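You operate a simulated robot arm through the tools that you are given. There is no shell and no other tool. Be economical: measure what you need, move in short steps, check, and stop when the job is done.

You run a simulated two-armed robot. Do the job below in one go: nothing can be reset, and whatever is moved stays where it is left.

## Task
Take the lid off the clear tub on the grey table and lay it down there. Put the paper cup on the orange sheet. Put one of the green bottles from the grey table on the yellow sign. Take the yellow block and leave it on the grey sheet. Take the HAM sandwich from the top of the cream table and leave it on the grid sheet. Stack the box marked "clips" from the top of the cream table on top of the box that says "pens". Put the small carton labelled "tape" from the top of the cream table on the grid sheet and the small carton marked "plasters" on the black pad. Lift the black flap open. Do these in any order. Set down upright: paper cup, green bottle, small carton.

The check looks at the end state, three seconds after you hand in, the way a careful person would. Anything else that was tipped, shoved, dropped, spilled or broken makes it a failure. A push-on lid holds only when it is set on centred and level and pressed home; a screw cap is set on level and turned clockwise until tight. Flat cloth is picked up by pressing the open fingertips on it (5 to 10 N) and closing them slowly along it; thin cloth reads only 2 to 8 mm in the jaws.

## Robot
Two 7-joint arms with two-finger parallel grippers on one trunk, on a base that drives. Base frame: it is fixed to the floor where the robot stands at the start and does not move with it; the origin is under the middle of the robot, x ahead of it, y to its left, z up; the surface under the hand at the start is at about z = 740. Lengths are in mm, angles in degrees, forces in N, time in s.
The left shoulder is at the start at [70, 156, 1055], the right one opposite. Places, roughly: black box, green box, white box [750, 1000, 750]; black flap [5300, 2000, 1100]; black pad (8x8x3 cm) [900, 1000, 800]; clear tub [750, -250, 750]; green bottle [500, 0, 750]; grey sheet [-1250, 0, 750]; grid sheet [600, 200, 700]; orange sheet [-1250, 1750, 750]; paper cup (9x8x10 cm) [700, 0, 800]; sandwich [750, 750, 750]; small carton [500, 1000, 750]; yellow block [750, 500, 750]; yellow sign [-1000, 1500, 750]. Payload 3.91 kg a hand.
The TCP of each hand is the grasp point between the finger pads, 30 mm short of the fingertips. In the tool frame z runs along the fingers and y along their closing line. Largest opening 110 mm; finger width 20, thickness 10; the body of the gripper, 48 by 112 mm, starts 55 mm behind the TCP.
Orientation is that of the tool frame in the base frame, as a unit quaternion [x, y, z, w]. With the fingers straight down and closing along the base's y, the tool's x points along the base's -x, its y along +y and its z along -z.

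## Interface
- The arms move only by the tool drive_tool. It takes "left_motion", "right_motion" or both (then of equal length, played together; a hand with none holds still); each is a list of rows, each an object of numbers (a shift or turn left out is 0, a gripper value left out holds the last): "tx", "ty", "tz": the shift along the base's x, y, z in units of 50 mm (1.0 is 50 mm); "ax", "ay", "az": the turn, a rotation vector about the base's x, y, z in units of 4 degrees (1.0 is 4 degrees); "hand": the finger opening in mm, from 0 to 110. In form: [{"tx": .., "ty": .., "tz": .., "ax": .., "ay": .., "az": .., "hand": ..}, ...]. A call has 1 to 20 rows; each row shifts and turns the commanded pose from where the row before left it. A call with a number of a shift or a turn outside -1 to 1 is refused whole. Rows are played at 5 a second. More than 50 mm and 8.6 degrees between two rows, or a gripper value outside its range, and nothing of the call is played. A pose out of reach is approached as far as the arm can. The call stops where the force on the tool passes 40 N (or 10 N more than at its start, if that is more) or the arm is blocked; 0.2 s more then pass. Each finger travels about 108 mm/s and halts on what it meets, pressing with about 39 N; the grip force reading is that of the motor and also rises with nothing between the fingers. The clock runs only during rows and for 0.2 s after the last one: add rows that do not move to give the fingers time. It gives the time, the measured TCP pose, the force on the tool (base axes), the opening and the grip force at its end, in the units of the frame above (readings bear some noise), with the torque about the TCP (base axes, N m) and any sound that the robot's microphone picked up.
- Cameras (640 x 400 px; columns grow to the right, rows downward): "scene" is now at [55.3, 71.5, 1254.6]; the picture's right is [1.00, -0.07, -0.00], its down [-0.06, -0.82, -0.57] and it looks along [0.04, 0.57, -0.82] (base axes); focal length 214 px, centre (320, 200). "left" rides on the left gripper at [72, -17, -103] in its tool frame; the picture's right is [0.23, 0.97, 0.00], its down [-0.76, 0.18, -0.62] and it looks along [-0.61, 0.14, 0.78] (tool axes); focal length 222 px, centre (320, 200). "right" rides on the right gripper at [72, 17, -103] in its tool frame; the picture's right is [-0.23, 0.97, 0.00], its down [-0.76, -0.18, -0.62] and it looks along [-0.61, -0.14, 0.78] (tool axes); focal length 222 px, centre (320, 200). There is no depth. A picture from a camera that has moved, and an enlarged one, comes with that camera's place and axes in the base frame and with its lens.
- get_image(camera): a new picture of that camera. It takes no simulated time.
- raise_lower(by): slides the trunk up (or, below 0, down) by that many mm; the arms and the scene camera ride with it, the base frame stays. It gives what a move gives, with no picture.
- base_move(legs): drives the robot by 1 to 6 legs, each [ahead, left, turn to the left] in mm, mm and degrees, along the robot's own axes; the way and the turn of a leg run together, so that a leg with both is an arc; at most 1500 mm and 180 degrees a leg. The arms and the cameras ride along, it lands a little off, and it stops where it bumps. It gives what a move gives.
- pan_tilt(pan, tilt): turns the head with the scene camera to pan (to the left, within 86 degrees either way) and tilt (down, from -29 to 69), counted from straight ahead of the robot. It gives what a move gives.
- enlarge(camera, box): a new picture of the part [left, top, right, bottom] of that camera's present view, enlarged. It takes no simulated time.
- sign_off(): hands the job in; it is judged then, once.

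Go step by step. Nothing tells you exact positions but the pictures and the camera data: compare them with the known pose of the tool, close in by small moves and look again before you grip or let go. The budget is 483 turns and 226 pictures, counting those below and the enlarged ones. Unless the task says otherwise, let go and move clear before handing in, and close with one line.

The tools are called by a JSON object that holds its "name" and its "arguments". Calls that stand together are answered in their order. drive_tool: Moves the arms, as the interface text tells. Its arguments: {"type":"object","properties":{"left_motion":{"type":"array","items":{"type":"object","properties":{"tx":{"type":"number"},"ty":{"type":"number"},"tz":{"type":"number"},"ax":{"type":"number"},"ay":{"type":"number"},"az":{"type":"number"},"hand":{"type":"number"}}}},"right_motion":{"type":"array","items":{"type":"object","properties":{"tx":{"type":"number"},"ty":{"type":"number"},"tz":{"type":"number"},"ax":{"type":"number"},"ay":{"type":"number"},"az":{"type":"number"},"hand":{"type":"number"}}}}},"required":[]} The other tools are called the same way: raise_lower (by) slides the trunk up or down; base_move (legs) drives the base; pan_tilt (pan, tilt) turns the head that bears the scene camera; get_image (camera) takes a picture; enlarge (camera, box) takes an enlarged picture of a part of a camera's view; sign_off () hands the job in.

At the start:

```text
t: 0.0
left_eef_pos: [462.2, 645.0, 1043.5]
left_tcp_rot: [0.0, 1.0, -0.001, 0.0]
left_contact_force: [0.0, 1.0, -0.1]
left_ft_torque: [0.01, 0.01, -0.01]
left_finger_gap: 109.9
left_grasp_force: 0.1
right_eef_pos: [709.4, 49.6, 1024.6]
right_tcp_rot: [0.0, 1.0, 0.001, 0.0]
right_contact_force: [0.1, -0.1, 1.3]
right_ft_torque: [0.04, -0.04, -0.01]
right_finger_gap: 109.8
right_grasp_force: 0.0
trunk travel left (down, up): [-500.0, 440.0]
robot x, y, heading: [-3.6, -2.1, -0.2]
head pan, tilt: [85.9, 55.0]
```

scene: 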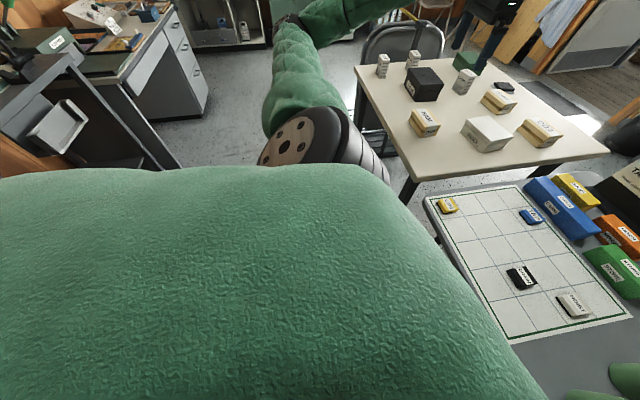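
right: 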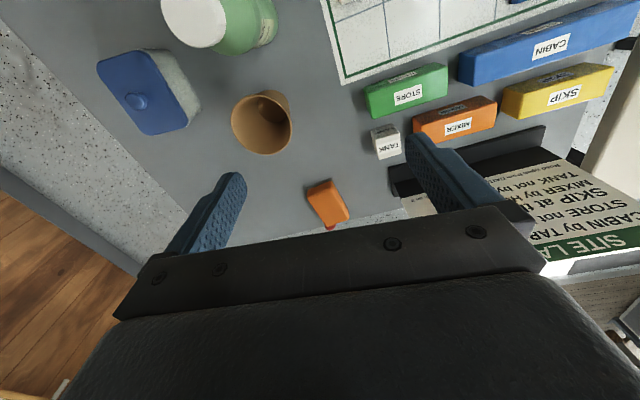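
left: 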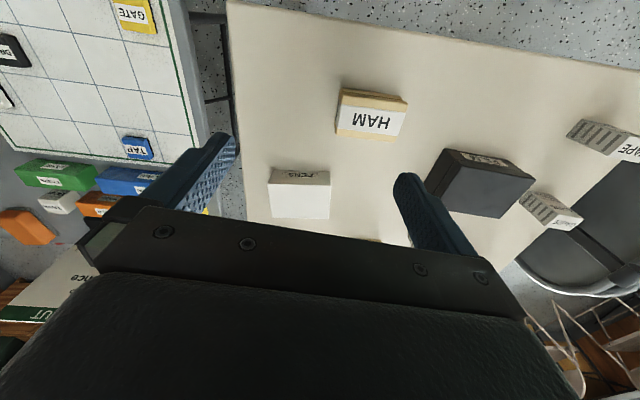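

I see the grey table with the grid sheet, site-layout blocks, a tub with a blue lid and a paper cup; the cream table is to the left. I first look around with the head.

{"name": "pan_tilt", "arguments": {"pan": 0, "tilt": 50}}

{"name": "get_image", "arguments": {"camera": "scene"}}

{"name": "pan_tilt", "arguments": {"pan": 50, "tilt": 40}}

{"name": "get_image", "arguments": {"camera": "scene"}}

```text
t: 1.6
left_eef_pos: [461.5, 645.1, 1044.7]
left_tcp_rot: [0.0, 1.0, 0.0, 0.0]
left_contact_force: [0.7, -0.7, -0.9]
left_ft_torque: [0.0, -0.01, 0.03]
left_finger_gap: 110.1
left_grasp_force: 0.0
right_eef_pos: [709.3, 49.7, 1025.8]
right_tcp_rot: [0.0, 1.0, 0.001, 0.0]
right_contact_force: [0.4, 0.9, -0.5]
right_ft_torque: [0.02, -0.01, 0.01]
right_finger_gap: 109.9
right_grasp_force: 0.0
trunk travel left (down, up): [-500.0, 440.0]
robot x, y, heading: [2.1, -0.1, -0.1]
head pan, tilt: [0.0, 50.0]
```

```text
222 pictures are left
camera scene: at [127.2, -0.3, 1261.2], right [0.0, -1.0, 0.0], down [-0.77, 0.0, -0.64], along [0.64, 0.0, -0.77], focal length 214 px, centre (320, 200)
```

scene: 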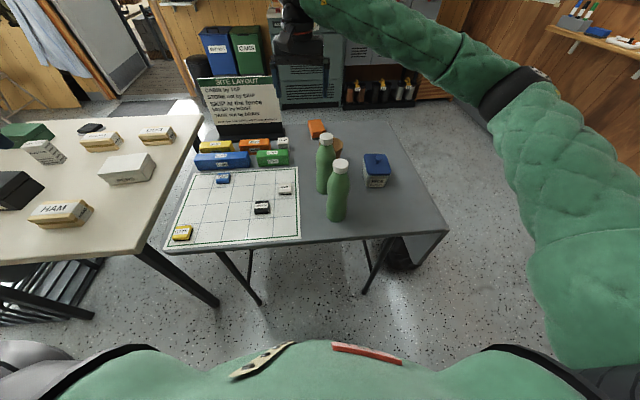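

```text
t: 2.8
left_eef_pos: [462.3, 647.0, 1043.7]
left_tcp_rot: [0.0, 1.0, 0.0, -0.001]
left_contact_force: [-0.4, 0.3, -0.8]
left_ft_torque: [0.03, 0.01, 0.0]
left_finger_gap: 110.0
left_grasp_force: 0.2
right_eef_pos: [708.0, 48.8, 1026.1]
right_tcp_rot: [0.0, 1.0, 0.0, -0.001]
right_contact_force: [-0.1, 0.2, -1.0]
right_ft_torque: [-0.01, -0.03, -0.01]
right_finger_gap: 109.9
right_grasp_force: 0.0
trunk travel left (down, up): [-500.0, 440.0]
robot x, y, heading: [-0.5, -1.8, -0.3]
head pan, tilt: [50.0, 40.0]
```

```text
221 pictures are left
camera scene: at [104.9, 64.7, 1275.3], right [0.77, -0.64, 0.0], down [-0.41, -0.49, -0.77], along [0.49, 0.59, -0.64], focal length 214 px, centre (320, 200)
```

scene: 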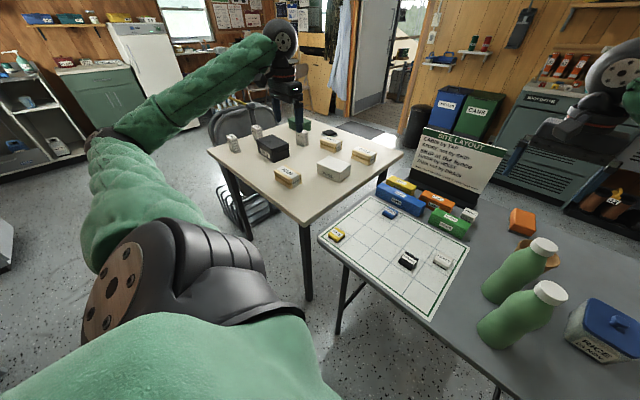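

Objects are identified roughly; I zoom in on both tables to read labels.

{"name": "enlarge", "arguments": {"camera": "scene", "box": [200, 90, 420, 230]}}

{"name": "enlarge", "arguments": {"camera": "scene", "box": [320, 110, 640, 310]}}

{"name": "enlarge", "arguments": {"camera": "left", "box": [220, 40, 640, 300]}}

```text
2.86 times, centred on (310, 160) of scene
camera zoom: at [104.9, 64.7, 1275.3], right [0.77, -0.64, 0.0], down [-0.41, -0.49, -0.77], along [0.49, 0.59, -0.64], focal length 613 px, centre (349, 314)
```

zoom: 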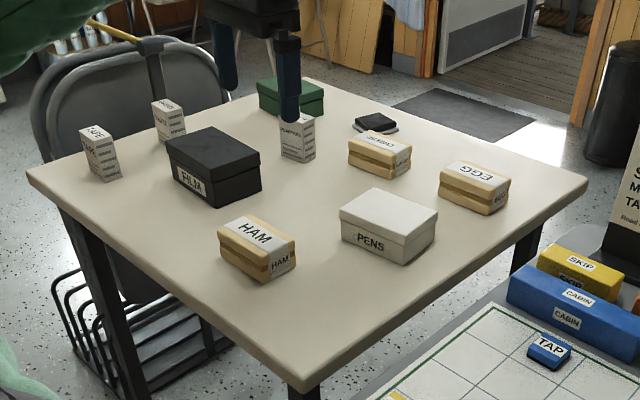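

```text
2.00 times, centred on (480, 210) of scene
camera zoom: at [104.9, 64.7, 1275.3], right [0.77, -0.64, 0.0], down [-0.41, -0.49, -0.77], along [0.49, 0.59, -0.64], focal length 429 px, centre (0, 180)
```

zoom: 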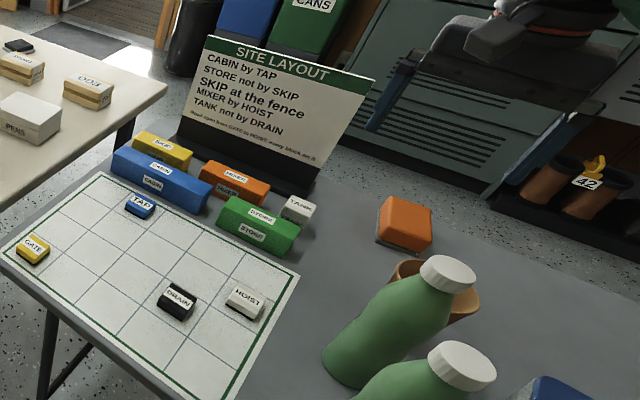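

```text
1.52 times, centred on (430, 170) of left
camera zoom: at [390.0, 628.7, 1147.6], right [-0.23, 0.97, 0.0], down [0.76, 0.18, 0.62], along [0.61, 0.14, -0.78], focal length 338 px, centre (152, 246)
```

zoom: 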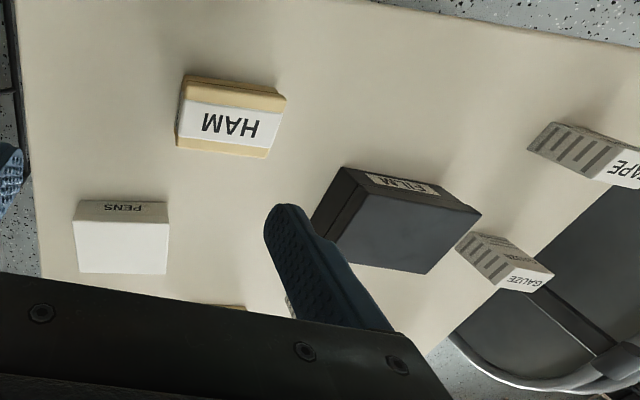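

Sandwiches, boxes and cartons are read; I need to confirm the green box is "clips" and the carton by the hand is "plasters".

{"name": "enlarge", "arguments": {"camera": "scene", "box": [280, 110, 360, 160]}}

{"name": "pan_tilt", "arguments": {"pan": 85, "tilt": 15}}

{"name": "get_image", "arguments": {"camera": "scene"}}

{"name": "pan_tilt", "arguments": {"pan": 20, "tilt": 12}}

{"name": "get_image", "arguments": {"camera": "scene"}}

{"name": "pan_tilt", "arguments": {"pan": -50, "tilt": 15}}

{"name": "get_image", "arguments": {"camera": "scene"}}

```text
8.00 times, centred on (320, 135) of scene
camera zoom: at [104.9, 64.7, 1275.3], right [0.77, -0.64, 0.0], down [-0.41, -0.49, -0.77], along [0.49, 0.59, -0.64], focal length 1716 px, centre (320, 720)
```

zoom: 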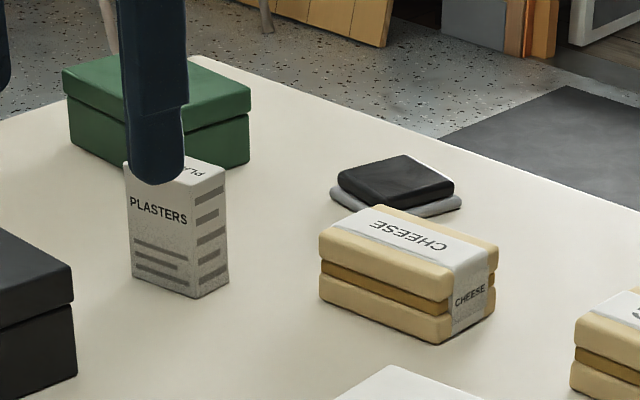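

```text
t: 3.8
left_eef_pos: [461.9, 646.1, 1043.3]
left_tcp_rot: [0.0, 1.0, -0.001, 0.0]
left_contact_force: [0.2, -0.1, -0.1]
left_ft_torque: [-0.05, -0.01, 0.0]
left_finger_gap: 109.9
left_grasp_force: 0.0
right_eef_pos: [709.2, 48.8, 1025.0]
right_tcp_rot: [0.0, 1.0, 0.0, -0.001]
right_contact_force: [0.3, 0.6, 0.0]
right_ft_torque: [0.04, 0.02, 0.0]
right_finger_gap: 110.2
right_grasp_force: 0.1
trunk travel left (down, up): [-500.0, 440.0]
robot x, y, heading: [-3.8, -3.8, 0.3]
head pan, tilt: [85.0, 15.0]
```

```text
216 pictures are left
camera scene: at [58.4, 92.7, 1314.9], right [1.0, -0.09, 0.0], down [-0.02, -0.26, -0.97], along [0.08, 0.96, -0.26], focal length 214 px, centre (320, 200)
```

scene: 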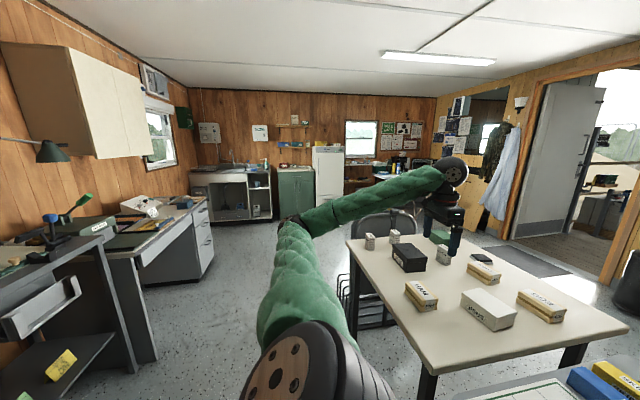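

```text
t: 5.2
left_eef_pos: [461.3, 645.7, 1044.0]
left_tcp_rot: [0.0, 1.0, 0.0, 0.0]
left_contact_force: [-0.1, 0.3, -0.3]
left_ft_torque: [0.0, -0.01, 0.01]
left_finger_gap: 110.1
left_grasp_force: 0.0
right_eef_pos: [708.5, 48.8, 1024.9]
right_tcp_rot: [0.001, 1.0, 0.0, 0.001]
right_contact_force: [0.1, -0.2, -0.5]
right_ft_torque: [-0.02, 0.03, -0.01]
right_finger_gap: 110.2
right_grasp_force: 0.1
trunk travel left (down, up): [-500.0, 440.0]
robot x, y, heading: [-1.9, 2.0, -0.1]
head pan, tilt: [20.0, 12.0]
```

```text
215 pictures are left
camera scene: at [137.8, 31.6, 1319.8], right [0.34, -0.94, 0.0], down [-0.2, -0.07, -0.98], along [0.92, 0.34, -0.21], focal length 214 px, centre (320, 200)
```

scene: 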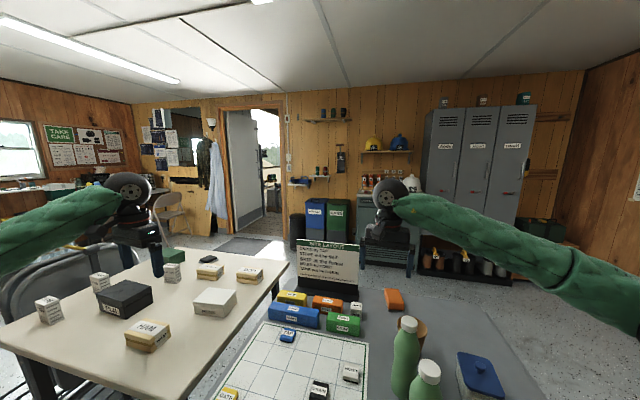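

```text
t: 6.6
left_eef_pos: [460.2, 645.1, 1044.7]
left_tcp_rot: [-0.001, 1.0, 0.0, 0.0]
left_contact_force: [-0.2, -0.4, 0.6]
left_ft_torque: [-0.01, -0.03, 0.01]
left_finger_gap: 109.9
left_grasp_force: 0.0
right_eef_pos: [709.0, 48.5, 1026.1]
right_tcp_rot: [0.0, 1.0, 0.0, 0.0]
right_contact_force: [-0.4, 0.7, -0.4]
right_ft_torque: [-0.02, -0.02, 0.01]
right_finger_gap: 109.9
right_grasp_force: 0.0
trunk travel left (down, up): [-500.0, 440.0]
robot x, y, heading: [-0.8, 1.1, 0.1]
head pan, tilt: [-50.0, 15.0]
```

```text
214 pictures are left
camera scene: at [110.3, -71.9, 1314.9], right [-0.77, -0.64, 0.0], down [-0.17, 0.2, -0.97], along [0.62, -0.74, -0.26], focal length 214 px, centre (320, 200)
```

scene: 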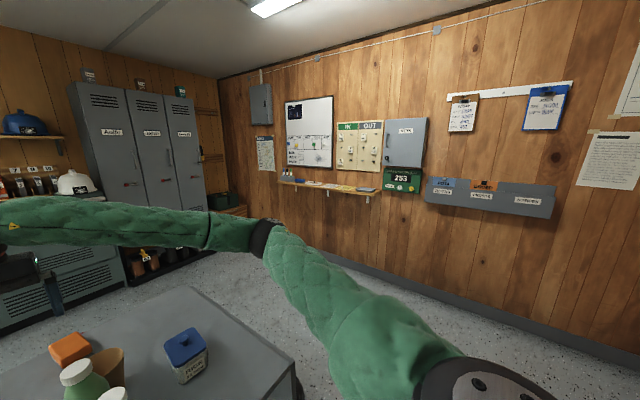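

Left arm: move over the HAM sandwich (~(480,725)) and look.

{"name": "drive_tool", "arguments": {"left_motion": [{"tx": 0.15, "ty": 0.55, "tz": -0.7}, {"tx": 0.15, "ty": 0.55, "tz": -0.7}, {"tx": 0.1, "ty": 0.5, "tz": -0.7}]}}

{"name": "get_image", "arguments": {"camera": "left"}}

```text
t: 7.4
left_eef_pos: [484.1, 726.7, 937.7]
left_tcp_rot: [-0.001, 1.0, 0.0, 0.0]
left_contact_force: [-0.1, 0.6, 0.3]
left_ft_torque: [0.0, 0.01, 0.04]
left_finger_gap: 110.0
left_grasp_force: 0.1
right_eef_pos: [708.9, 50.3, 1024.5]
right_tcp_rot: [0.001, 1.0, -0.002, 0.0]
right_contact_force: [-0.3, 0.2, 0.0]
right_ft_torque: [-0.02, -0.03, -0.03]
right_finger_gap: 109.8
right_grasp_force: 0.1
trunk travel left (down, up): [-500.0, 440.0]
robot x, y, heading: [-2.6, -0.5, 0.1]
head pan, tilt: [-50.0, 15.0]
```

```text
213 pictures are left
camera left: at [411.3, 708.8, 1041.7], right [-0.23, 0.97, 0.0], down [0.76, 0.18, 0.62], along [0.61, 0.14, -0.78], focal length 222 px, centre (320, 200)
```

left: 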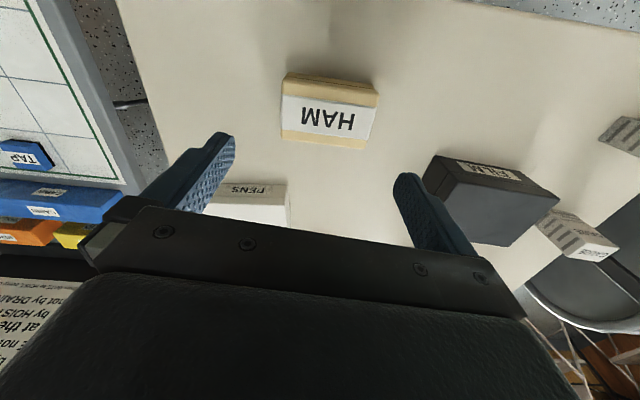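

HAM's top centre is at about (487,738), long side (~103 mm) along y, so I turn the left hand 90° to close along x.

{"name": "drive_tool", "arguments": {"left_motion": [{"az": 1}, {"az": 1}, {"az": 1}, {"az": 1}, {"az": 1}, {"az": 1}, {"az": 1}, {"az": 1}, {"az": 1}, {"az": 1}, {"az": 1}, {"az": 1}, {"az": 1}, {"az": 1}, {"az": 1}, {"az": 1}, {"az": 1}, {"az": 1}, {"az": 1}, {"az": 1}]}}

{"name": "drive_tool", "arguments": {"left_motion": [{"az": 1, "ty": 0.2}, {"az": 1, "tz": -0.6}, {"az": 0.5}]}}

{"name": "get_image", "arguments": {"camera": "left"}}

```text
t: 11.6
left_eef_pos: [482.7, 726.4, 938.4]
left_tcp_rot: [-0.642, 0.766, 0.0, 0.001]
left_contact_force: [0.0, 0.1, 0.0]
left_ft_torque: [-0.01, 0.01, 0.0]
left_finger_gap: 109.9
left_grasp_force: 0.0
right_eef_pos: [708.7, 49.2, 1024.8]
right_tcp_rot: [0.0, 1.0, 0.0, -0.001]
right_contact_force: [-0.1, 0.1, 0.5]
right_ft_torque: [-0.02, 0.03, 0.0]
right_finger_gap: 109.8
right_grasp_force: 0.0
trunk travel left (down, up): [-500.0, 440.0]
robot x, y, heading: [0.5, -0.8, 0.0]
head pan, tilt: [-50.0, 15.0]
```

```text
t: 12.4
left_eef_pos: [481.6, 734.5, 909.6]
left_tcp_rot: [-0.707, 0.707, 0.0, 0.0]
left_contact_force: [-0.1, 0.2, 1.2]
left_ft_torque: [-0.02, 0.01, 0.04]
left_finger_gap: 110.0
left_grasp_force: 0.2
right_eef_pos: [709.2, 48.7, 1027.2]
right_tcp_rot: [0.0, 1.0, 0.0, 0.0]
right_contact_force: [-0.5, 0.3, -0.6]
right_ft_torque: [0.01, -0.01, 0.01]
right_finger_gap: 110.1
right_grasp_force: 0.1
trunk travel left (down, up): [-500.0, 440.0]
robot x, y, heading: [-2.7, -1.6, -0.1]
head pan, tilt: [-50.0, 15.0]
```

```text
212 pictures are left
camera left: at [499.4, 662.3, 1013.6], right [-0.97, -0.23, 0.0], down [-0.18, 0.76, 0.62], along [-0.14, 0.61, -0.78], focal length 222 px, centre (320, 200)
```

left: 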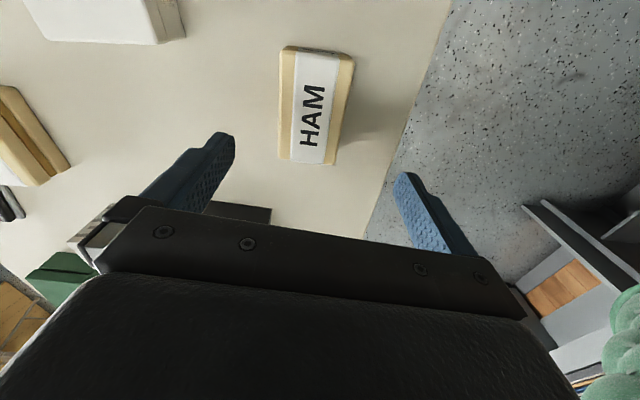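

Centre it over the sandwich, lower to z≈785 and close.

{"name": "drive_tool", "arguments": {"left_motion": [{"tx": 0.13, "tz": -0.8}, {"tz": -0.9}, {"tz": -0.8}, {}]}}

{"name": "get_image", "arguments": {"camera": "left"}}

```text
t: 13.4
left_eef_pos: [489.5, 731.6, 783.2]
left_tcp_rot: [-0.706, 0.708, 0.0, 0.0]
left_contact_force: [-0.6, -0.1, -0.1]
left_ft_torque: [-0.01, 0.01, 0.02]
left_finger_gap: 110.0
left_grasp_force: 0.0
right_eef_pos: [708.4, 48.5, 1025.4]
right_tcp_rot: [0.0, 1.0, 0.0, 0.0]
right_contact_force: [0.3, 0.7, 0.2]
right_ft_torque: [0.04, 0.02, 0.02]
right_finger_gap: 110.1
right_grasp_force: 0.1
trunk travel left (down, up): [-500.0, 440.0]
robot x, y, heading: [-0.4, 0.2, -0.1]
head pan, tilt: [-50.0, 15.0]
```

```text
211 pictures are left
camera left: at [506.3, 659.4, 886.9], right [-0.97, -0.23, 0.0], down [-0.18, 0.76, 0.62], along [-0.14, 0.61, -0.78], focal length 222 px, centre (320, 200)
```

left: 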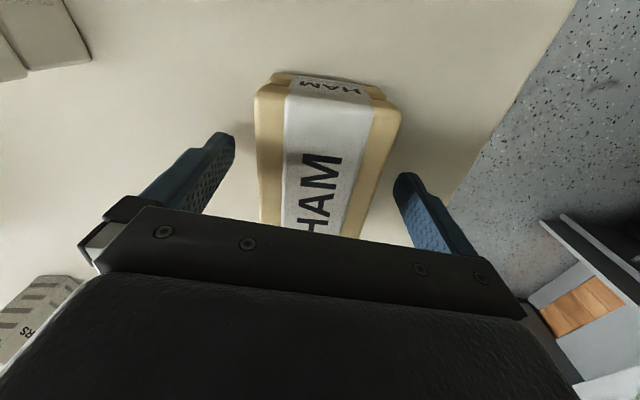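

{"name": "drive_tool", "arguments": {"left_motion": [{"tz": -0.2}, {"hand": 60}, {"hand": 40}, {"hand": 40}, {"hand": 40}]}}

```text
t: 14.6
left_eef_pos: [488.8, 733.9, 772.7]
left_tcp_rot: [0.707, -0.707, 0.0, 0.0]
left_contact_force: [0.3, 0.3, 0.2]
left_ft_torque: [0.0, -0.06, 0.04]
left_finger_gap: 69.1
left_grasp_force: 39.0
right_eef_pos: [709.4, 48.9, 1024.4]
right_tcp_rot: [0.0, 1.0, 0.0, 0.001]
right_contact_force: [-0.3, 0.9, -0.4]
right_ft_torque: [0.01, -0.02, 0.04]
right_finger_gap: 109.9
right_grasp_force: 0.0
trunk travel left (down, up): [-500.0, 440.0]
robot x, y, heading: [-6.0, -0.0, 0.1]
head pan, tilt: [-50.0, 15.0]
```

Gripped (69 mm). Lift and carry to the free area of the grid around (545,320).

{"name": "drive_tool", "arguments": {"left_motion": [{"tz": 0.5}, {"tz": 1}, {"tz": 1}, {"ty": -1}, {"ty": -1, "tx": 0.2}, {"ty": -1, "tx": 0.2}, {"ty": -1, "tx": 0.2}, {"ty": -1, "tx": 0.2}, {"ty": -1, "tx": 0.2}, {"ty": -1, "tx": 0.1}, {"ty": -1}, {"ty": -0.3}, {}]}}

{"name": "get_image", "arguments": {"camera": "left"}}

{"name": "pan_tilt", "arguments": {"pan": 15, "tilt": 55}}

{"name": "get_image", "arguments": {"camera": "scene"}}

```text
refused: row 5 steps farther than a row can; nothing moved
```

```text
210 pictures are left
camera left: at [506.0, 660.9, 876.3], right [-0.97, -0.23, 0.0], down [-0.18, 0.76, 0.62], along [-0.14, 0.61, -0.78], focal length 222 px, centre (320, 200)
```

left: 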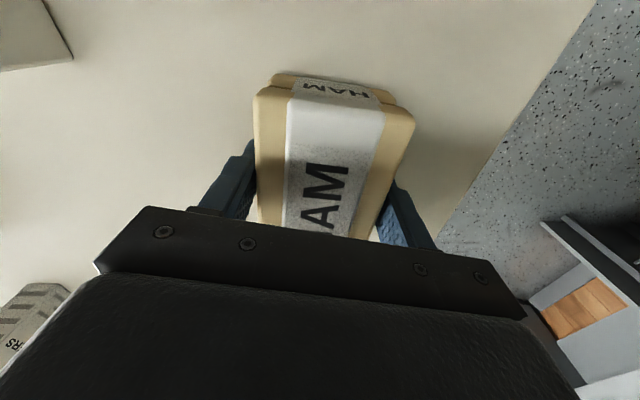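

```text
t: 15.9
left_eef_pos: [488.3, 733.0, 771.5]
left_tcp_rot: [0.707, -0.707, 0.0, 0.0]
left_contact_force: [0.7, 0.2, 0.3]
left_ft_torque: [0.0, -0.02, 0.04]
left_finger_gap: 69.2
left_grasp_force: 39.1
right_eef_pos: [708.8, 49.8, 1025.4]
right_tcp_rot: [-0.001, 1.0, 0.0, 0.0]
right_contact_force: [0.2, 0.3, -0.2]
right_ft_torque: [-0.01, 0.01, -0.01]
right_finger_gap: 109.8
right_grasp_force: 0.1
trunk travel left (down, up): [-500.0, 440.0]
robot x, y, heading: [0.2, -2.0, 0.1]
head pan, tilt: [15.0, 55.0]
```

```text
209 pictures are left
camera scene: at [119.9, 18.3, 1254.7], right [0.26, -0.97, 0.0], down [-0.79, -0.21, -0.57], along [0.55, 0.15, -0.82], focal length 214 px, centre (320, 200)
```

scene: 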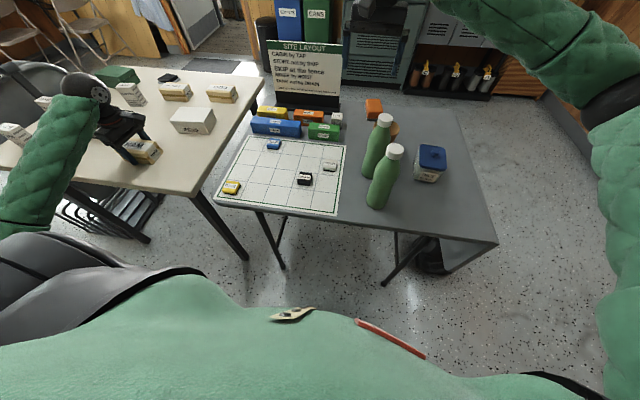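

{"name": "drive_tool", "arguments": {"left_motion": [{"tz": 0.5}, {"tz": 1}, {"tz": 1}, {"ty": -0.95}, {"ty": -0.95, "tx": 0.2}, {"ty": -0.95, "tx": 0.2}, {"ty": -0.95, "tx": 0.2}, {"ty": -0.95, "tx": 0.2}, {"ty": -0.95, "tx": 0.2}, {"ty": -0.95, "tx": 0.1}, {"ty": -0.95}, {"ty": -0.7}, {}]}}

{"name": "get_image", "arguments": {"camera": "left"}}

{"name": "get_image", "arguments": {"camera": "scene"}}

```text
t: 18.7
left_eef_pos: [543.7, 316.7, 901.0]
left_tcp_rot: [-0.707, 0.708, 0.0, -0.001]
left_contact_force: [-0.5, -0.5, -2.2]
left_ft_torque: [0.02, -0.01, -0.01]
left_finger_gap: 69.2
left_grasp_force: 39.5
right_eef_pos: [709.2, 47.9, 1024.9]
right_tcp_rot: [0.0, 1.0, 0.0, 0.0]
right_contact_force: [-0.3, 0.2, 0.2]
right_ft_torque: [0.04, 0.01, 0.01]
right_finger_gap: 110.0
right_grasp_force: 0.0
trunk travel left (down, up): [-500.0, 440.0]
robot x, y, heading: [-1.4, 0.0, 0.2]
head pan, tilt: [15.0, 55.0]
```

```text
208 pictures are left
camera left: at [560.7, 245.3, 1003.2], right [-0.97, -0.23, 0.0], down [-0.18, 0.76, 0.62], along [-0.14, 0.61, -0.78], focal length 222 px, centre (320, 200)
```

left: 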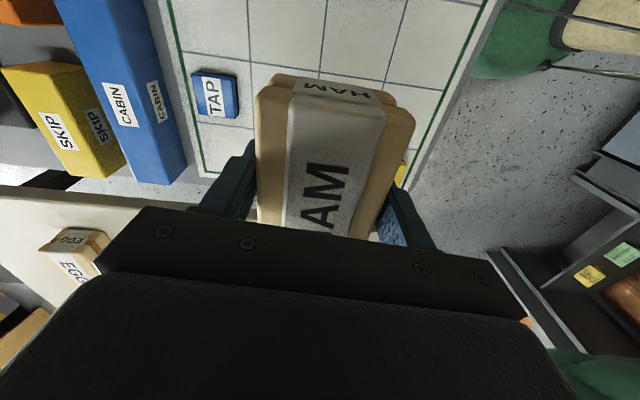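

```text
207 pictures are left
camera scene: at [119.8, 18.5, 1254.7], right [0.26, -0.97, 0.0], down [-0.79, -0.21, -0.57], along [0.55, 0.15, -0.82], focal length 214 px, centre (320, 200)
```

scene: 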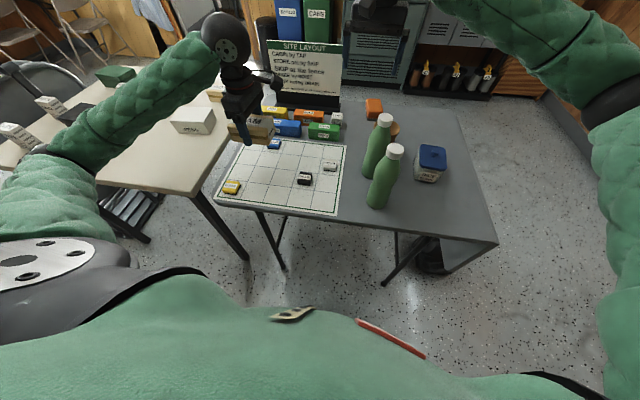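

The spot is clear; shift to y≈290 and lower gently until touch.

{"name": "drive_tool", "arguments": {"left_motion": [{"ty": -0.55, "tz": -0.8}, {"tz": -0.9}, {"tz": -0.6}, {"tz": -0.1}, {"tz": -0.05}, {"tz": -0.05}, {}]}}

```text
t: 20.3
left_eef_pos: [542.1, 293.0, 774.4]
left_tcp_rot: [-0.707, 0.707, 0.001, 0.0]
left_contact_force: [-0.2, 0.0, -1.7]
left_ft_torque: [-0.01, -0.04, -0.01]
left_finger_gap: 68.7
left_grasp_force: 39.6
right_eef_pos: [708.8, 48.3, 1025.3]
right_tcp_rot: [0.0, 1.0, -0.001, 0.001]
right_contact_force: [0.5, 0.9, -0.9]
right_ft_torque: [0.01, 0.03, 0.0]
right_finger_gap: 110.2
right_grasp_force: 0.0
trunk travel left (down, up): [-500.0, 440.0]
robot x, y, heading: [-2.7, 0.9, -0.1]
head pan, tilt: [15.0, 55.0]
```

{"name": "drive_tool", "arguments": {"left_motion": [{"tz": -0.06}, {"tz": -0.06}, {}]}}

{"name": "get_image", "arguments": {"camera": "left"}}

```text
t: 21.0
left_eef_pos: [542.3, 292.4, 772.4]
left_tcp_rot: [-0.707, 0.707, -0.003, 0.001]
left_contact_force: [-8.1, -1.7, 26.8]
left_ft_torque: [0.26, 1.08, 0.06]
left_finger_gap: 68.7
left_grasp_force: 39.0
right_eef_pos: [708.4, 48.3, 1025.9]
right_tcp_rot: [0.0, 1.0, 0.0, 0.001]
right_contact_force: [-0.9, 0.3, 0.4]
right_ft_torque: [0.02, -0.01, 0.01]
right_finger_gap: 109.8
right_grasp_force: 0.1
trunk travel left (down, up): [-500.0, 440.0]
robot x, y, heading: [1.8, -0.9, 0.2]
head pan, tilt: [15.0, 55.0]
stopped in row 3 (left hand): the force on the tool passed its limit at 41 N (the readings are from after the stop); the commanded pose is now the measured one
```

```text
206 pictures are left
camera left: at [560.1, 220.3, 876.1], right [-0.97, -0.23, -0.01], down [-0.18, 0.76, 0.62], along [-0.14, 0.61, -0.78], focal length 222 px, centre (320, 200)
```

left: 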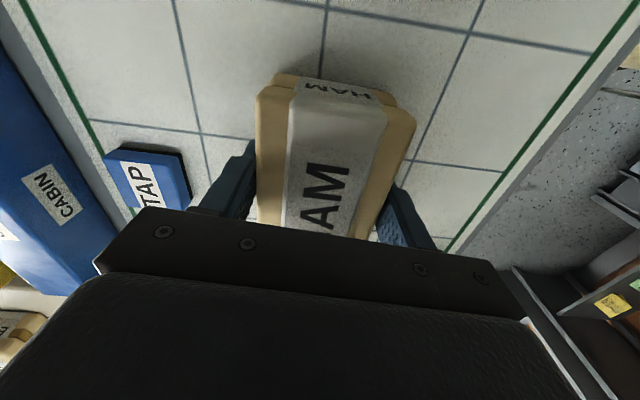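

It rests on the sheet; release and rise.

{"name": "drive_tool", "arguments": {"left_motion": [{"tz": 0.02, "hand": 85}, {"hand": 100}, {}, {"tz": 0.5}, {"tz": 1}, {"tz": 1}, {"tz": 1}, {"hand": 110}]}}

{"name": "get_image", "arguments": {"camera": "left"}}

```text
t: 22.8
left_eef_pos: [545.8, 292.7, 944.6]
left_tcp_rot: [0.707, -0.707, 0.001, -0.001]
left_contact_force: [-0.6, -0.2, 0.4]
left_ft_torque: [-0.01, 0.0, -0.04]
left_finger_gap: 109.9
left_grasp_force: 0.0
right_eef_pos: [710.3, 50.0, 1024.0]
right_tcp_rot: [0.0, 1.0, 0.0, 0.0]
right_contact_force: [0.9, 0.7, -0.2]
right_ft_torque: [0.0, 0.0, 0.04]
right_finger_gap: 110.1
right_grasp_force: 0.1
trunk travel left (down, up): [-500.0, 440.0]
robot x, y, heading: [0.6, -2.8, -0.2]
head pan, tilt: [15.0, 55.0]
```

```text
205 pictures are left
camera left: at [562.1, 220.6, 1049.1], right [-0.97, -0.23, 0.0], down [-0.18, 0.76, 0.62], along [-0.14, 0.61, -0.78], focal length 222 px, centre (320, 200)
```

left: 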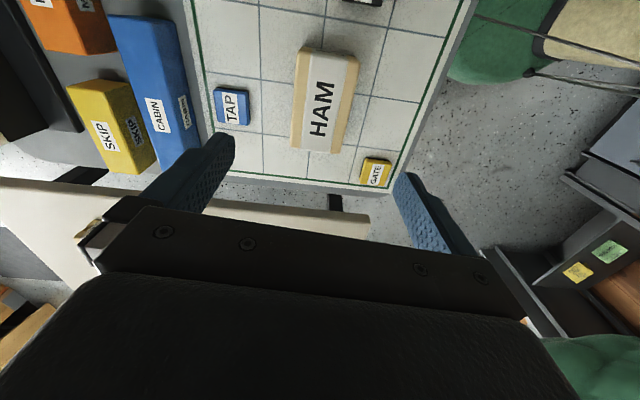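

HAM is done. Cartons lie too far for now; while here I do the tub lid with the right hand. Move it above the tub (~(637,-172)) and look.

{"name": "drive_tool", "arguments": {"right_motion": [{"ty": -0.8, "tx": -0.3}, {"ty": -0.8, "tx": -0.3}, {"ty": -0.8, "tx": -0.3}, {"ty": -0.8, "tx": -0.3}, {"ty": -0.8, "tx": -0.3}, {"ty": -0.4, "tz": -0.6}, {"tz": -0.6}]}}

{"name": "get_image", "arguments": {"camera": "right"}}

{"name": "enlarge", "arguments": {"camera": "scene", "box": [340, 80, 500, 230]}}

```text
t: 24.4
left_eef_pos: [545.0, 292.4, 945.3]
left_tcp_rot: [0.707, -0.707, 0.001, -0.002]
left_contact_force: [-0.2, -0.3, -0.2]
left_ft_torque: [0.0, 0.0, -0.02]
left_finger_gap: 110.0
left_grasp_force: 0.1
right_eef_pos: [633.3, -171.4, 963.8]
right_tcp_rot: [0.0, 1.0, 0.0, 0.0]
right_contact_force: [-0.2, 0.8, -0.2]
right_ft_torque: [0.0, -0.01, 0.01]
right_finger_gap: 110.2
right_grasp_force: 0.0
trunk travel left (down, up): [-500.0, 440.0]
robot x, y, heading: [-3.3, 2.4, 0.2]
head pan, tilt: [15.0, 55.0]
```

```text
204 pictures are left
camera right: at [561.7, -155.3, 1066.5], right [0.23, 0.97, 0.0], down [0.76, -0.18, 0.62], along [0.61, -0.14, -0.78], focal length 222 px, centre (320, 200)
```

right: 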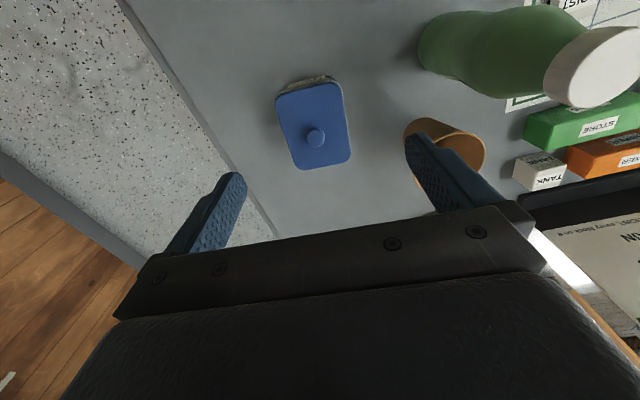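

```text
2.67 times, centred on (420, 155) of scene
camera zoom: at [120.1, 17.9, 1254.7], right [0.26, -0.97, 0.0], down [-0.79, -0.21, -0.57], along [0.55, 0.15, -0.82], focal length 572 px, centre (53, 320)
```

zoom: 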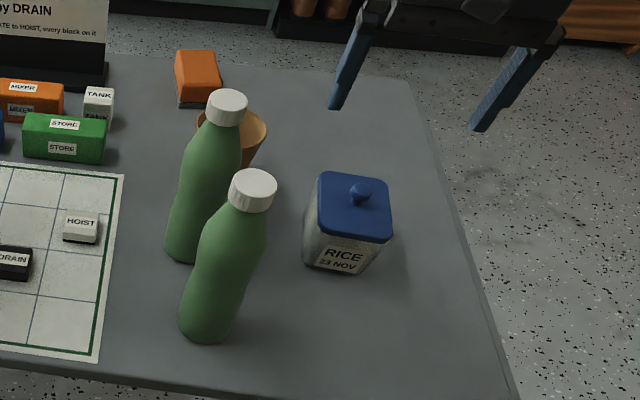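

Tub of rice; the knob triangulates to about (652,-180,840). Narrow the right fingers, go above the knob and look.

{"name": "drive_tool", "arguments": {"right_motion": [{"tx": 0.37, "ty": -0.17, "tz": -0.7, "hand": 60}, {"tz": -0.7, "hand": 50}, {}]}}

{"name": "get_image", "arguments": {"camera": "right"}}

{"name": "enlarge", "arguments": {"camera": "scene", "box": [340, 80, 500, 230]}}

```text
t: 25.2
left_eef_pos: [544.2, 293.0, 945.9]
left_tcp_rot: [0.708, -0.707, 0.002, -0.002]
left_contact_force: [0.4, -0.3, -0.6]
left_ft_torque: [0.02, -0.01, 0.05]
left_finger_gap: 110.2
left_grasp_force: 0.0
right_eef_pos: [651.3, -181.0, 894.0]
right_tcp_rot: [0.0, 1.0, 0.0, -0.001]
right_contact_force: [-0.3, -0.1, -0.3]
right_ft_torque: [-0.02, 0.01, 0.01]
right_finger_gap: 50.1
right_grasp_force: 0.0
trunk travel left (down, up): [-500.0, 440.0]
robot x, y, heading: [-4.9, -3.5, -0.2]
head pan, tilt: [15.0, 55.0]
```

```text
202 pictures are left
camera right: at [580.0, -164.4, 996.4], right [0.23, 0.97, 0.0], down [0.76, -0.18, 0.62], along [0.61, -0.14, -0.78], focal length 222 px, centre (320, 200)
```

right: 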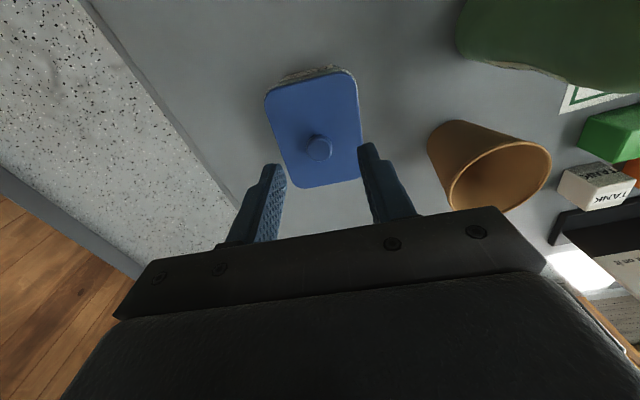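

```text
2.67 times, centred on (420, 155) of scene
camera zoom: at [119.9, 18.1, 1254.7], right [0.26, -0.97, 0.0], down [-0.79, -0.21, -0.57], along [0.55, 0.15, -0.82], focal length 572 px, centre (53, 320)
```

zoom: 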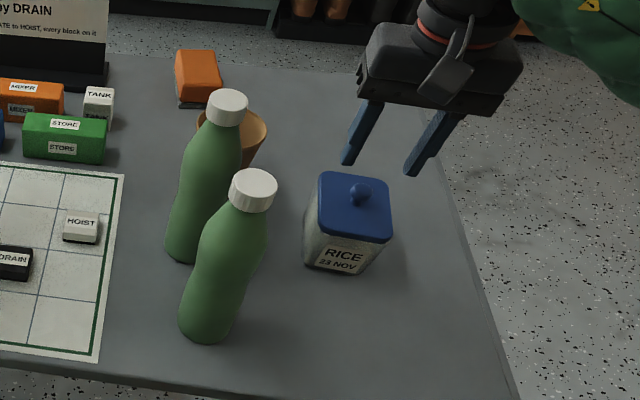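

{"name": "drive_tool", "arguments": {"right_motion": [{"tx": 0.08, "tz": -0.5}, {"tz": -0.2}, {"tz": -0.06}, {"tz": -0.06}, {}]}}

{"name": "enlarge", "arguments": {"camera": "right", "box": [200, 60, 440, 240]}}

{"name": "enlarge", "arguments": {"camera": "scene", "box": [390, 110, 490, 180]}}

```text
t: 26.4
left_eef_pos: [544.2, 292.4, 945.9]
left_tcp_rot: [0.708, -0.706, 0.002, -0.002]
left_contact_force: [-0.2, 0.1, 0.5]
left_ft_torque: [-0.01, -0.02, -0.04]
left_finger_gap: 110.2
left_grasp_force: 0.0
right_eef_pos: [656.6, -179.3, 853.5]
right_tcp_rot: [0.0, 1.0, 0.0, 0.0]
right_contact_force: [-0.4, 0.6, -0.2]
right_ft_torque: [0.01, 0.02, 0.01]
right_finger_gap: 49.9
right_grasp_force: 0.1
trunk travel left (down, up): [-500.0, 440.0]
robot x, y, heading: [0.7, -0.4, -0.0]
head pan, tilt: [15.0, 55.0]
```

```text
2.22 times, centred on (320, 150) of right
camera zoom: at [583.9, -163.4, 956.2], right [0.23, 0.97, 0.0], down [0.76, -0.18, 0.62], along [0.61, -0.14, -0.78], focal length 494 px, centre (320, 311)
```

zoom: 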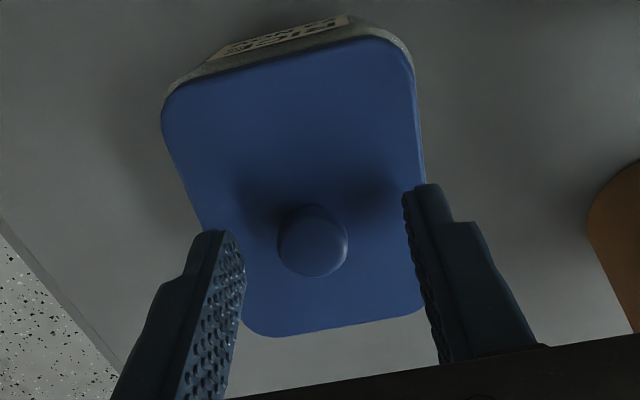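

```text
5.71 times, centred on (440, 145) of scene
camera zoom: at [119.9, 18.1, 1254.7], right [0.26, -0.97, 0.0], down [-0.79, -0.21, -0.57], along [0.55, 0.15, -0.82], focal length 1226 px, centre (-366, 514)
```

zoom: 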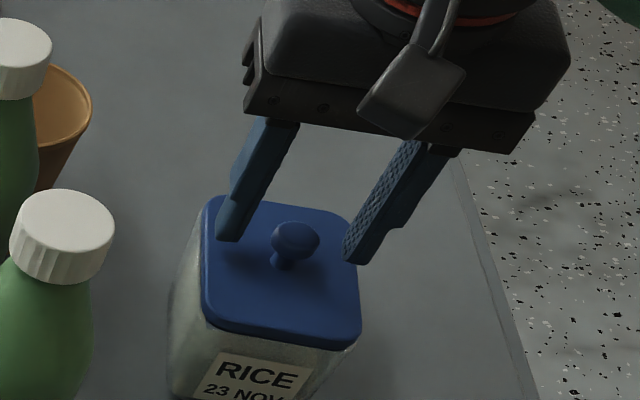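

{"name": "drive_tool", "arguments": {"right_motion": [{"tx": -0.05, "ty": -0.04, "tz": -0.06}, {"tz": -0.06}, {"tz": -0.06}, {"tz": -0.06}, {}]}}

{"name": "enlarge", "arguments": {"camera": "scene", "box": [390, 110, 490, 180]}}

```text
t: 27.6
left_eef_pos: [544.5, 291.7, 945.2]
left_tcp_rot: [0.708, -0.706, 0.002, -0.002]
left_contact_force: [0.2, 0.6, -1.0]
left_ft_torque: [-0.01, 0.01, 0.01]
left_finger_gap: 109.9
left_grasp_force: 0.0
right_eef_pos: [653.2, -180.7, 841.7]
right_tcp_rot: [0.0, 1.0, 0.0, 0.0]
right_contact_force: [-0.8, 0.7, -0.4]
right_ft_torque: [-0.02, 0.01, -0.01]
right_finger_gap: 50.1
right_grasp_force: 0.0
trunk travel left (down, up): [-500.0, 440.0]
robot x, y, heading: [-1.0, -2.2, 0.0]
head pan, tilt: [15.0, 55.0]
```

```text
5.71 times, centred on (440, 145) of scene
camera zoom: at [119.8, 18.1, 1254.7], right [0.26, -0.97, 0.0], down [-0.79, -0.21, -0.57], along [0.55, 0.15, -0.82], focal length 1226 px, centre (-366, 514)
```

zoom: 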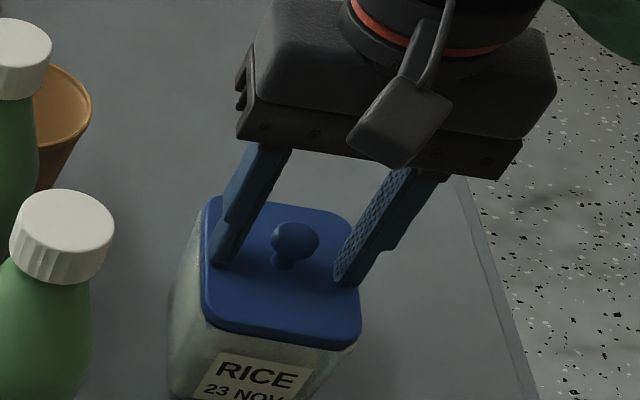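

Fingers straddle the knob just above the lid; close on it.

{"name": "drive_tool", "arguments": {"right_motion": [{"hand": 30}, {"hand": 10}, {"hand": 5}, {}]}}

{"name": "drive_tool", "arguments": {"right_motion": [{"tz": 0.1}, {"tz": 0.1}, {"tz": 0.1}, {}]}}

{"name": "enlarge", "arguments": {"camera": "scene", "box": [390, 110, 490, 180]}}

```text
t: 28.6
left_eef_pos: [544.7, 292.8, 945.3]
left_tcp_rot: [0.708, -0.707, 0.002, -0.002]
left_contact_force: [-0.2, 0.2, -0.9]
left_ft_torque: [0.0, 0.0, 0.03]
left_finger_gap: 110.2
left_grasp_force: 0.0
right_eef_pos: [654.2, -180.9, 842.5]
right_tcp_rot: [0.0, 1.0, 0.001, 0.0]
right_contact_force: [-0.4, 0.6, -0.6]
right_ft_torque: [0.01, -0.02, 0.0]
right_finger_gap: 20.2
right_grasp_force: 38.7
trunk travel left (down, up): [-500.0, 440.0]
robot x, y, heading: [0.5, -0.7, -0.0]
head pan, tilt: [15.0, 55.0]
heard: snap
```

```text
t: 29.6
left_eef_pos: [544.0, 292.6, 945.5]
left_tcp_rot: [0.708, -0.706, 0.002, -0.002]
left_contact_force: [-0.8, 0.2, -0.5]
left_ft_torque: [0.0, -0.03, 0.0]
left_finger_gap: 110.0
left_grasp_force: 0.2
right_eef_pos: [653.5, -181.2, 856.3]
right_tcp_rot: [0.0, 1.0, 0.001, 0.0]
right_contact_force: [0.3, 0.4, -0.6]
right_ft_torque: [0.06, -0.02, 0.01]
right_finger_gap: 20.2
right_grasp_force: 39.1
trunk travel left (down, up): [-500.0, 440.0]
robot x, y, heading: [1.6, -2.4, -0.0]
head pan, tilt: [15.0, 55.0]
```

```text
5.71 times, centred on (440, 145) of scene
camera zoom: at [119.9, 18.0, 1254.7], right [0.26, -0.97, 0.0], down [-0.79, -0.21, -0.57], along [0.55, 0.15, -0.82], focal length 1226 px, centre (-366, 514)
```

zoom: 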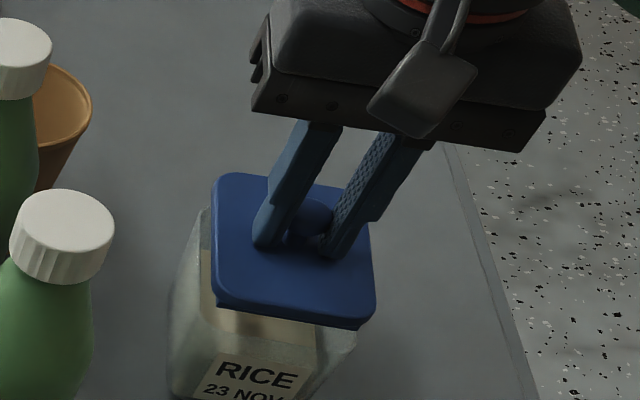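

Lid came off with a snap, the tub stayed. Carry it to the free spot in front of the tub (~(525,-220)).

{"name": "drive_tool", "arguments": {"right_motion": [{"tz": 0.6}, {"tz": 0.4}, {"tx": -0.8, "ty": -0.3}, {"tx": -0.9, "ty": -0.3}, {"tx": -0.9, "ty": -0.2}, {"tz": -0.9}, {"tz": -0.6}, {}]}}

{"name": "get_image", "arguments": {"camera": "scene"}}

```text
t: 31.4
left_eef_pos: [544.9, 292.5, 945.0]
left_tcp_rot: [-0.707, 0.707, -0.002, 0.002]
left_contact_force: [-0.6, -0.2, 1.0]
left_ft_torque: [0.0, -0.03, 0.02]
left_finger_gap: 110.0
left_grasp_force: 0.0
right_eef_pos: [523.7, -220.7, 832.3]
right_tcp_rot: [0.0, 1.0, 0.001, 0.0]
right_contact_force: [0.1, 0.5, -0.6]
right_ft_torque: [0.02, 0.0, -0.01]
right_finger_gap: 20.0
right_grasp_force: 38.4
trunk travel left (down, up): [-500.0, 440.0]
robot x, y, heading: [1.2, -1.5, -0.1]
head pan, tilt: [15.0, 55.0]
```

```text
196 pictures are left
camera scene: at [120.0, 18.1, 1254.6], right [0.26, -0.97, 0.0], down [-0.79, -0.21, -0.57], along [0.55, 0.15, -0.82], focal length 214 px, centre (320, 200)
```

scene: 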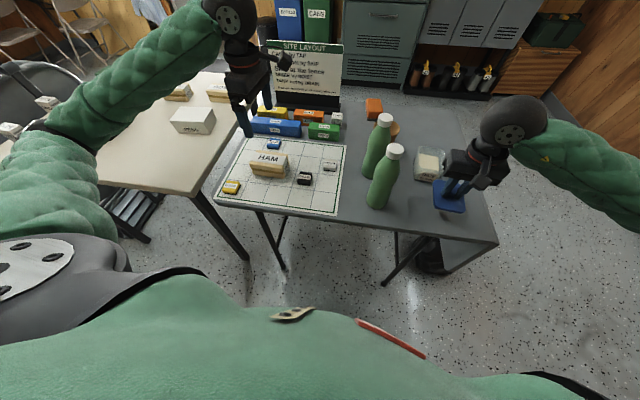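

{"name": "drive_tool", "arguments": {"right_motion": [{"tx": 0.2, "tz": -0.4}, {"tz": -0.3}, {"tz": -0.08}, {"tz": -0.08}, {"tz": -0.08}, {"tz": -0.08}, {}]}}

{"name": "enlarge", "arguments": {"camera": "scene", "box": [380, 110, 510, 250]}}

```text
t: 33.0
left_eef_pos: [543.8, 292.0, 945.7]
left_tcp_rot: [0.708, -0.706, 0.001, -0.001]
left_contact_force: [0.4, 0.8, -0.7]
left_ft_torque: [0.0, -0.02, 0.03]
left_finger_gap: 110.0
left_grasp_force: 0.1
right_eef_pos: [534.3, -221.1, 783.5]
right_tcp_rot: [0.0, 1.0, 0.0, 0.002]
right_contact_force: [6.0, -4.3, 33.5]
right_ft_torque: [-0.04, 0.06, 0.0]
right_finger_gap: 20.4
right_grasp_force: 39.0
trunk travel left (down, up): [-500.0, 440.0]
robot x, y, heading: [-0.1, 2.0, 0.1]
head pan, tilt: [15.0, 55.0]
```

```text
2.86 times, centred on (445, 180) of scene
camera zoom: at [118.5, 18.5, 1255.3], right [0.26, -0.97, 0.0], down [-0.79, -0.21, -0.57], along [0.55, 0.15, -0.82], focal length 613 px, centre (-37, 257)
```

zoom: 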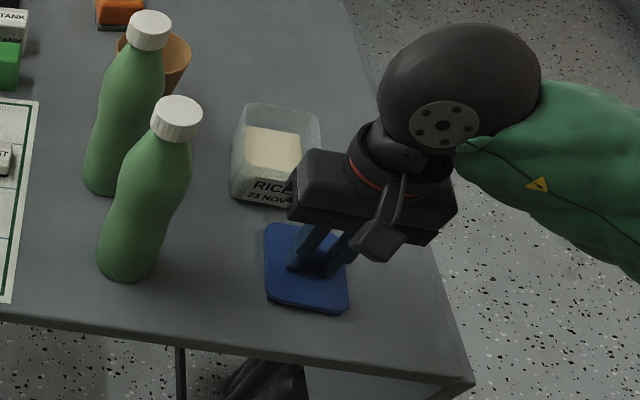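

Lid rests on the table. Release and rise.

{"name": "drive_tool", "arguments": {"right_motion": [{"tz": 0.06}, {"hand": 40}, {"hand": 40}, {"tz": 0.4}, {"tz": 1}, {"tz": 1}, {"tz": 1, "hand": 110}]}}

{"name": "enlarge", "arguments": {"camera": "scene", "box": [340, 80, 500, 240]}}

{"name": "get_image", "arguments": {"camera": "right"}}

```text
t: 34.6
left_eef_pos: [545.4, 292.9, 944.7]
left_tcp_rot: [-0.707, 0.707, -0.002, 0.001]
left_contact_force: [0.1, -0.3, 0.5]
left_ft_torque: [0.01, -0.03, 0.0]
left_finger_gap: 110.1
left_grasp_force: 0.0
right_eef_pos: [534.1, -223.3, 952.7]
right_tcp_rot: [0.0, 1.0, 0.0, 0.0]
right_contact_force: [-0.7, 0.6, 0.1]
right_ft_torque: [-0.01, 0.0, 0.0]
right_finger_gap: 110.1
right_grasp_force: 0.1
trunk travel left (down, up): [-500.0, 440.0]
robot x, y, heading: [-3.4, -0.1, 0.0]
head pan, tilt: [15.0, 55.0]
```

```text
2.50 times, centred on (420, 160) of scene
camera zoom: at [119.6, 18.5, 1254.6], right [0.26, -0.97, 0.0], down [-0.79, -0.21, -0.57], along [0.55, 0.15, -0.82], focal length 536 px, centre (70, 300)
```

zoom: 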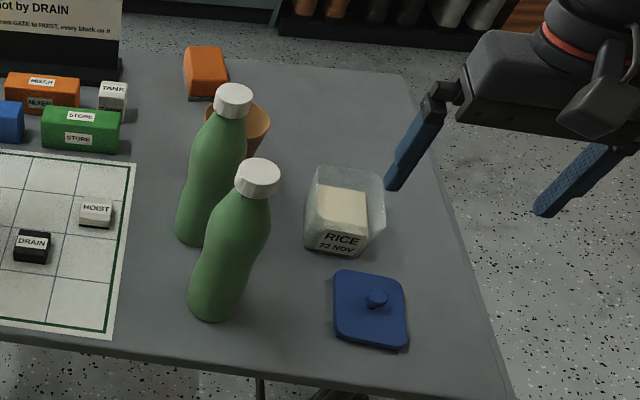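

```text
193 pictures are left
camera right: at [462.0, -206.5, 1055.0], right [0.23, 0.97, 0.0], down [0.76, -0.18, 0.62], along [0.61, -0.14, -0.78], focal length 222 px, centre (320, 200)
```

right: 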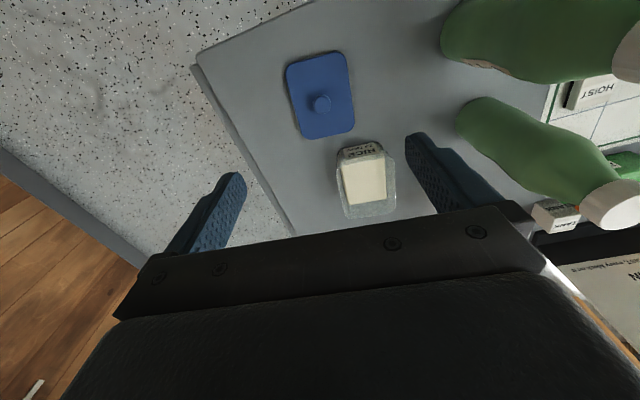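

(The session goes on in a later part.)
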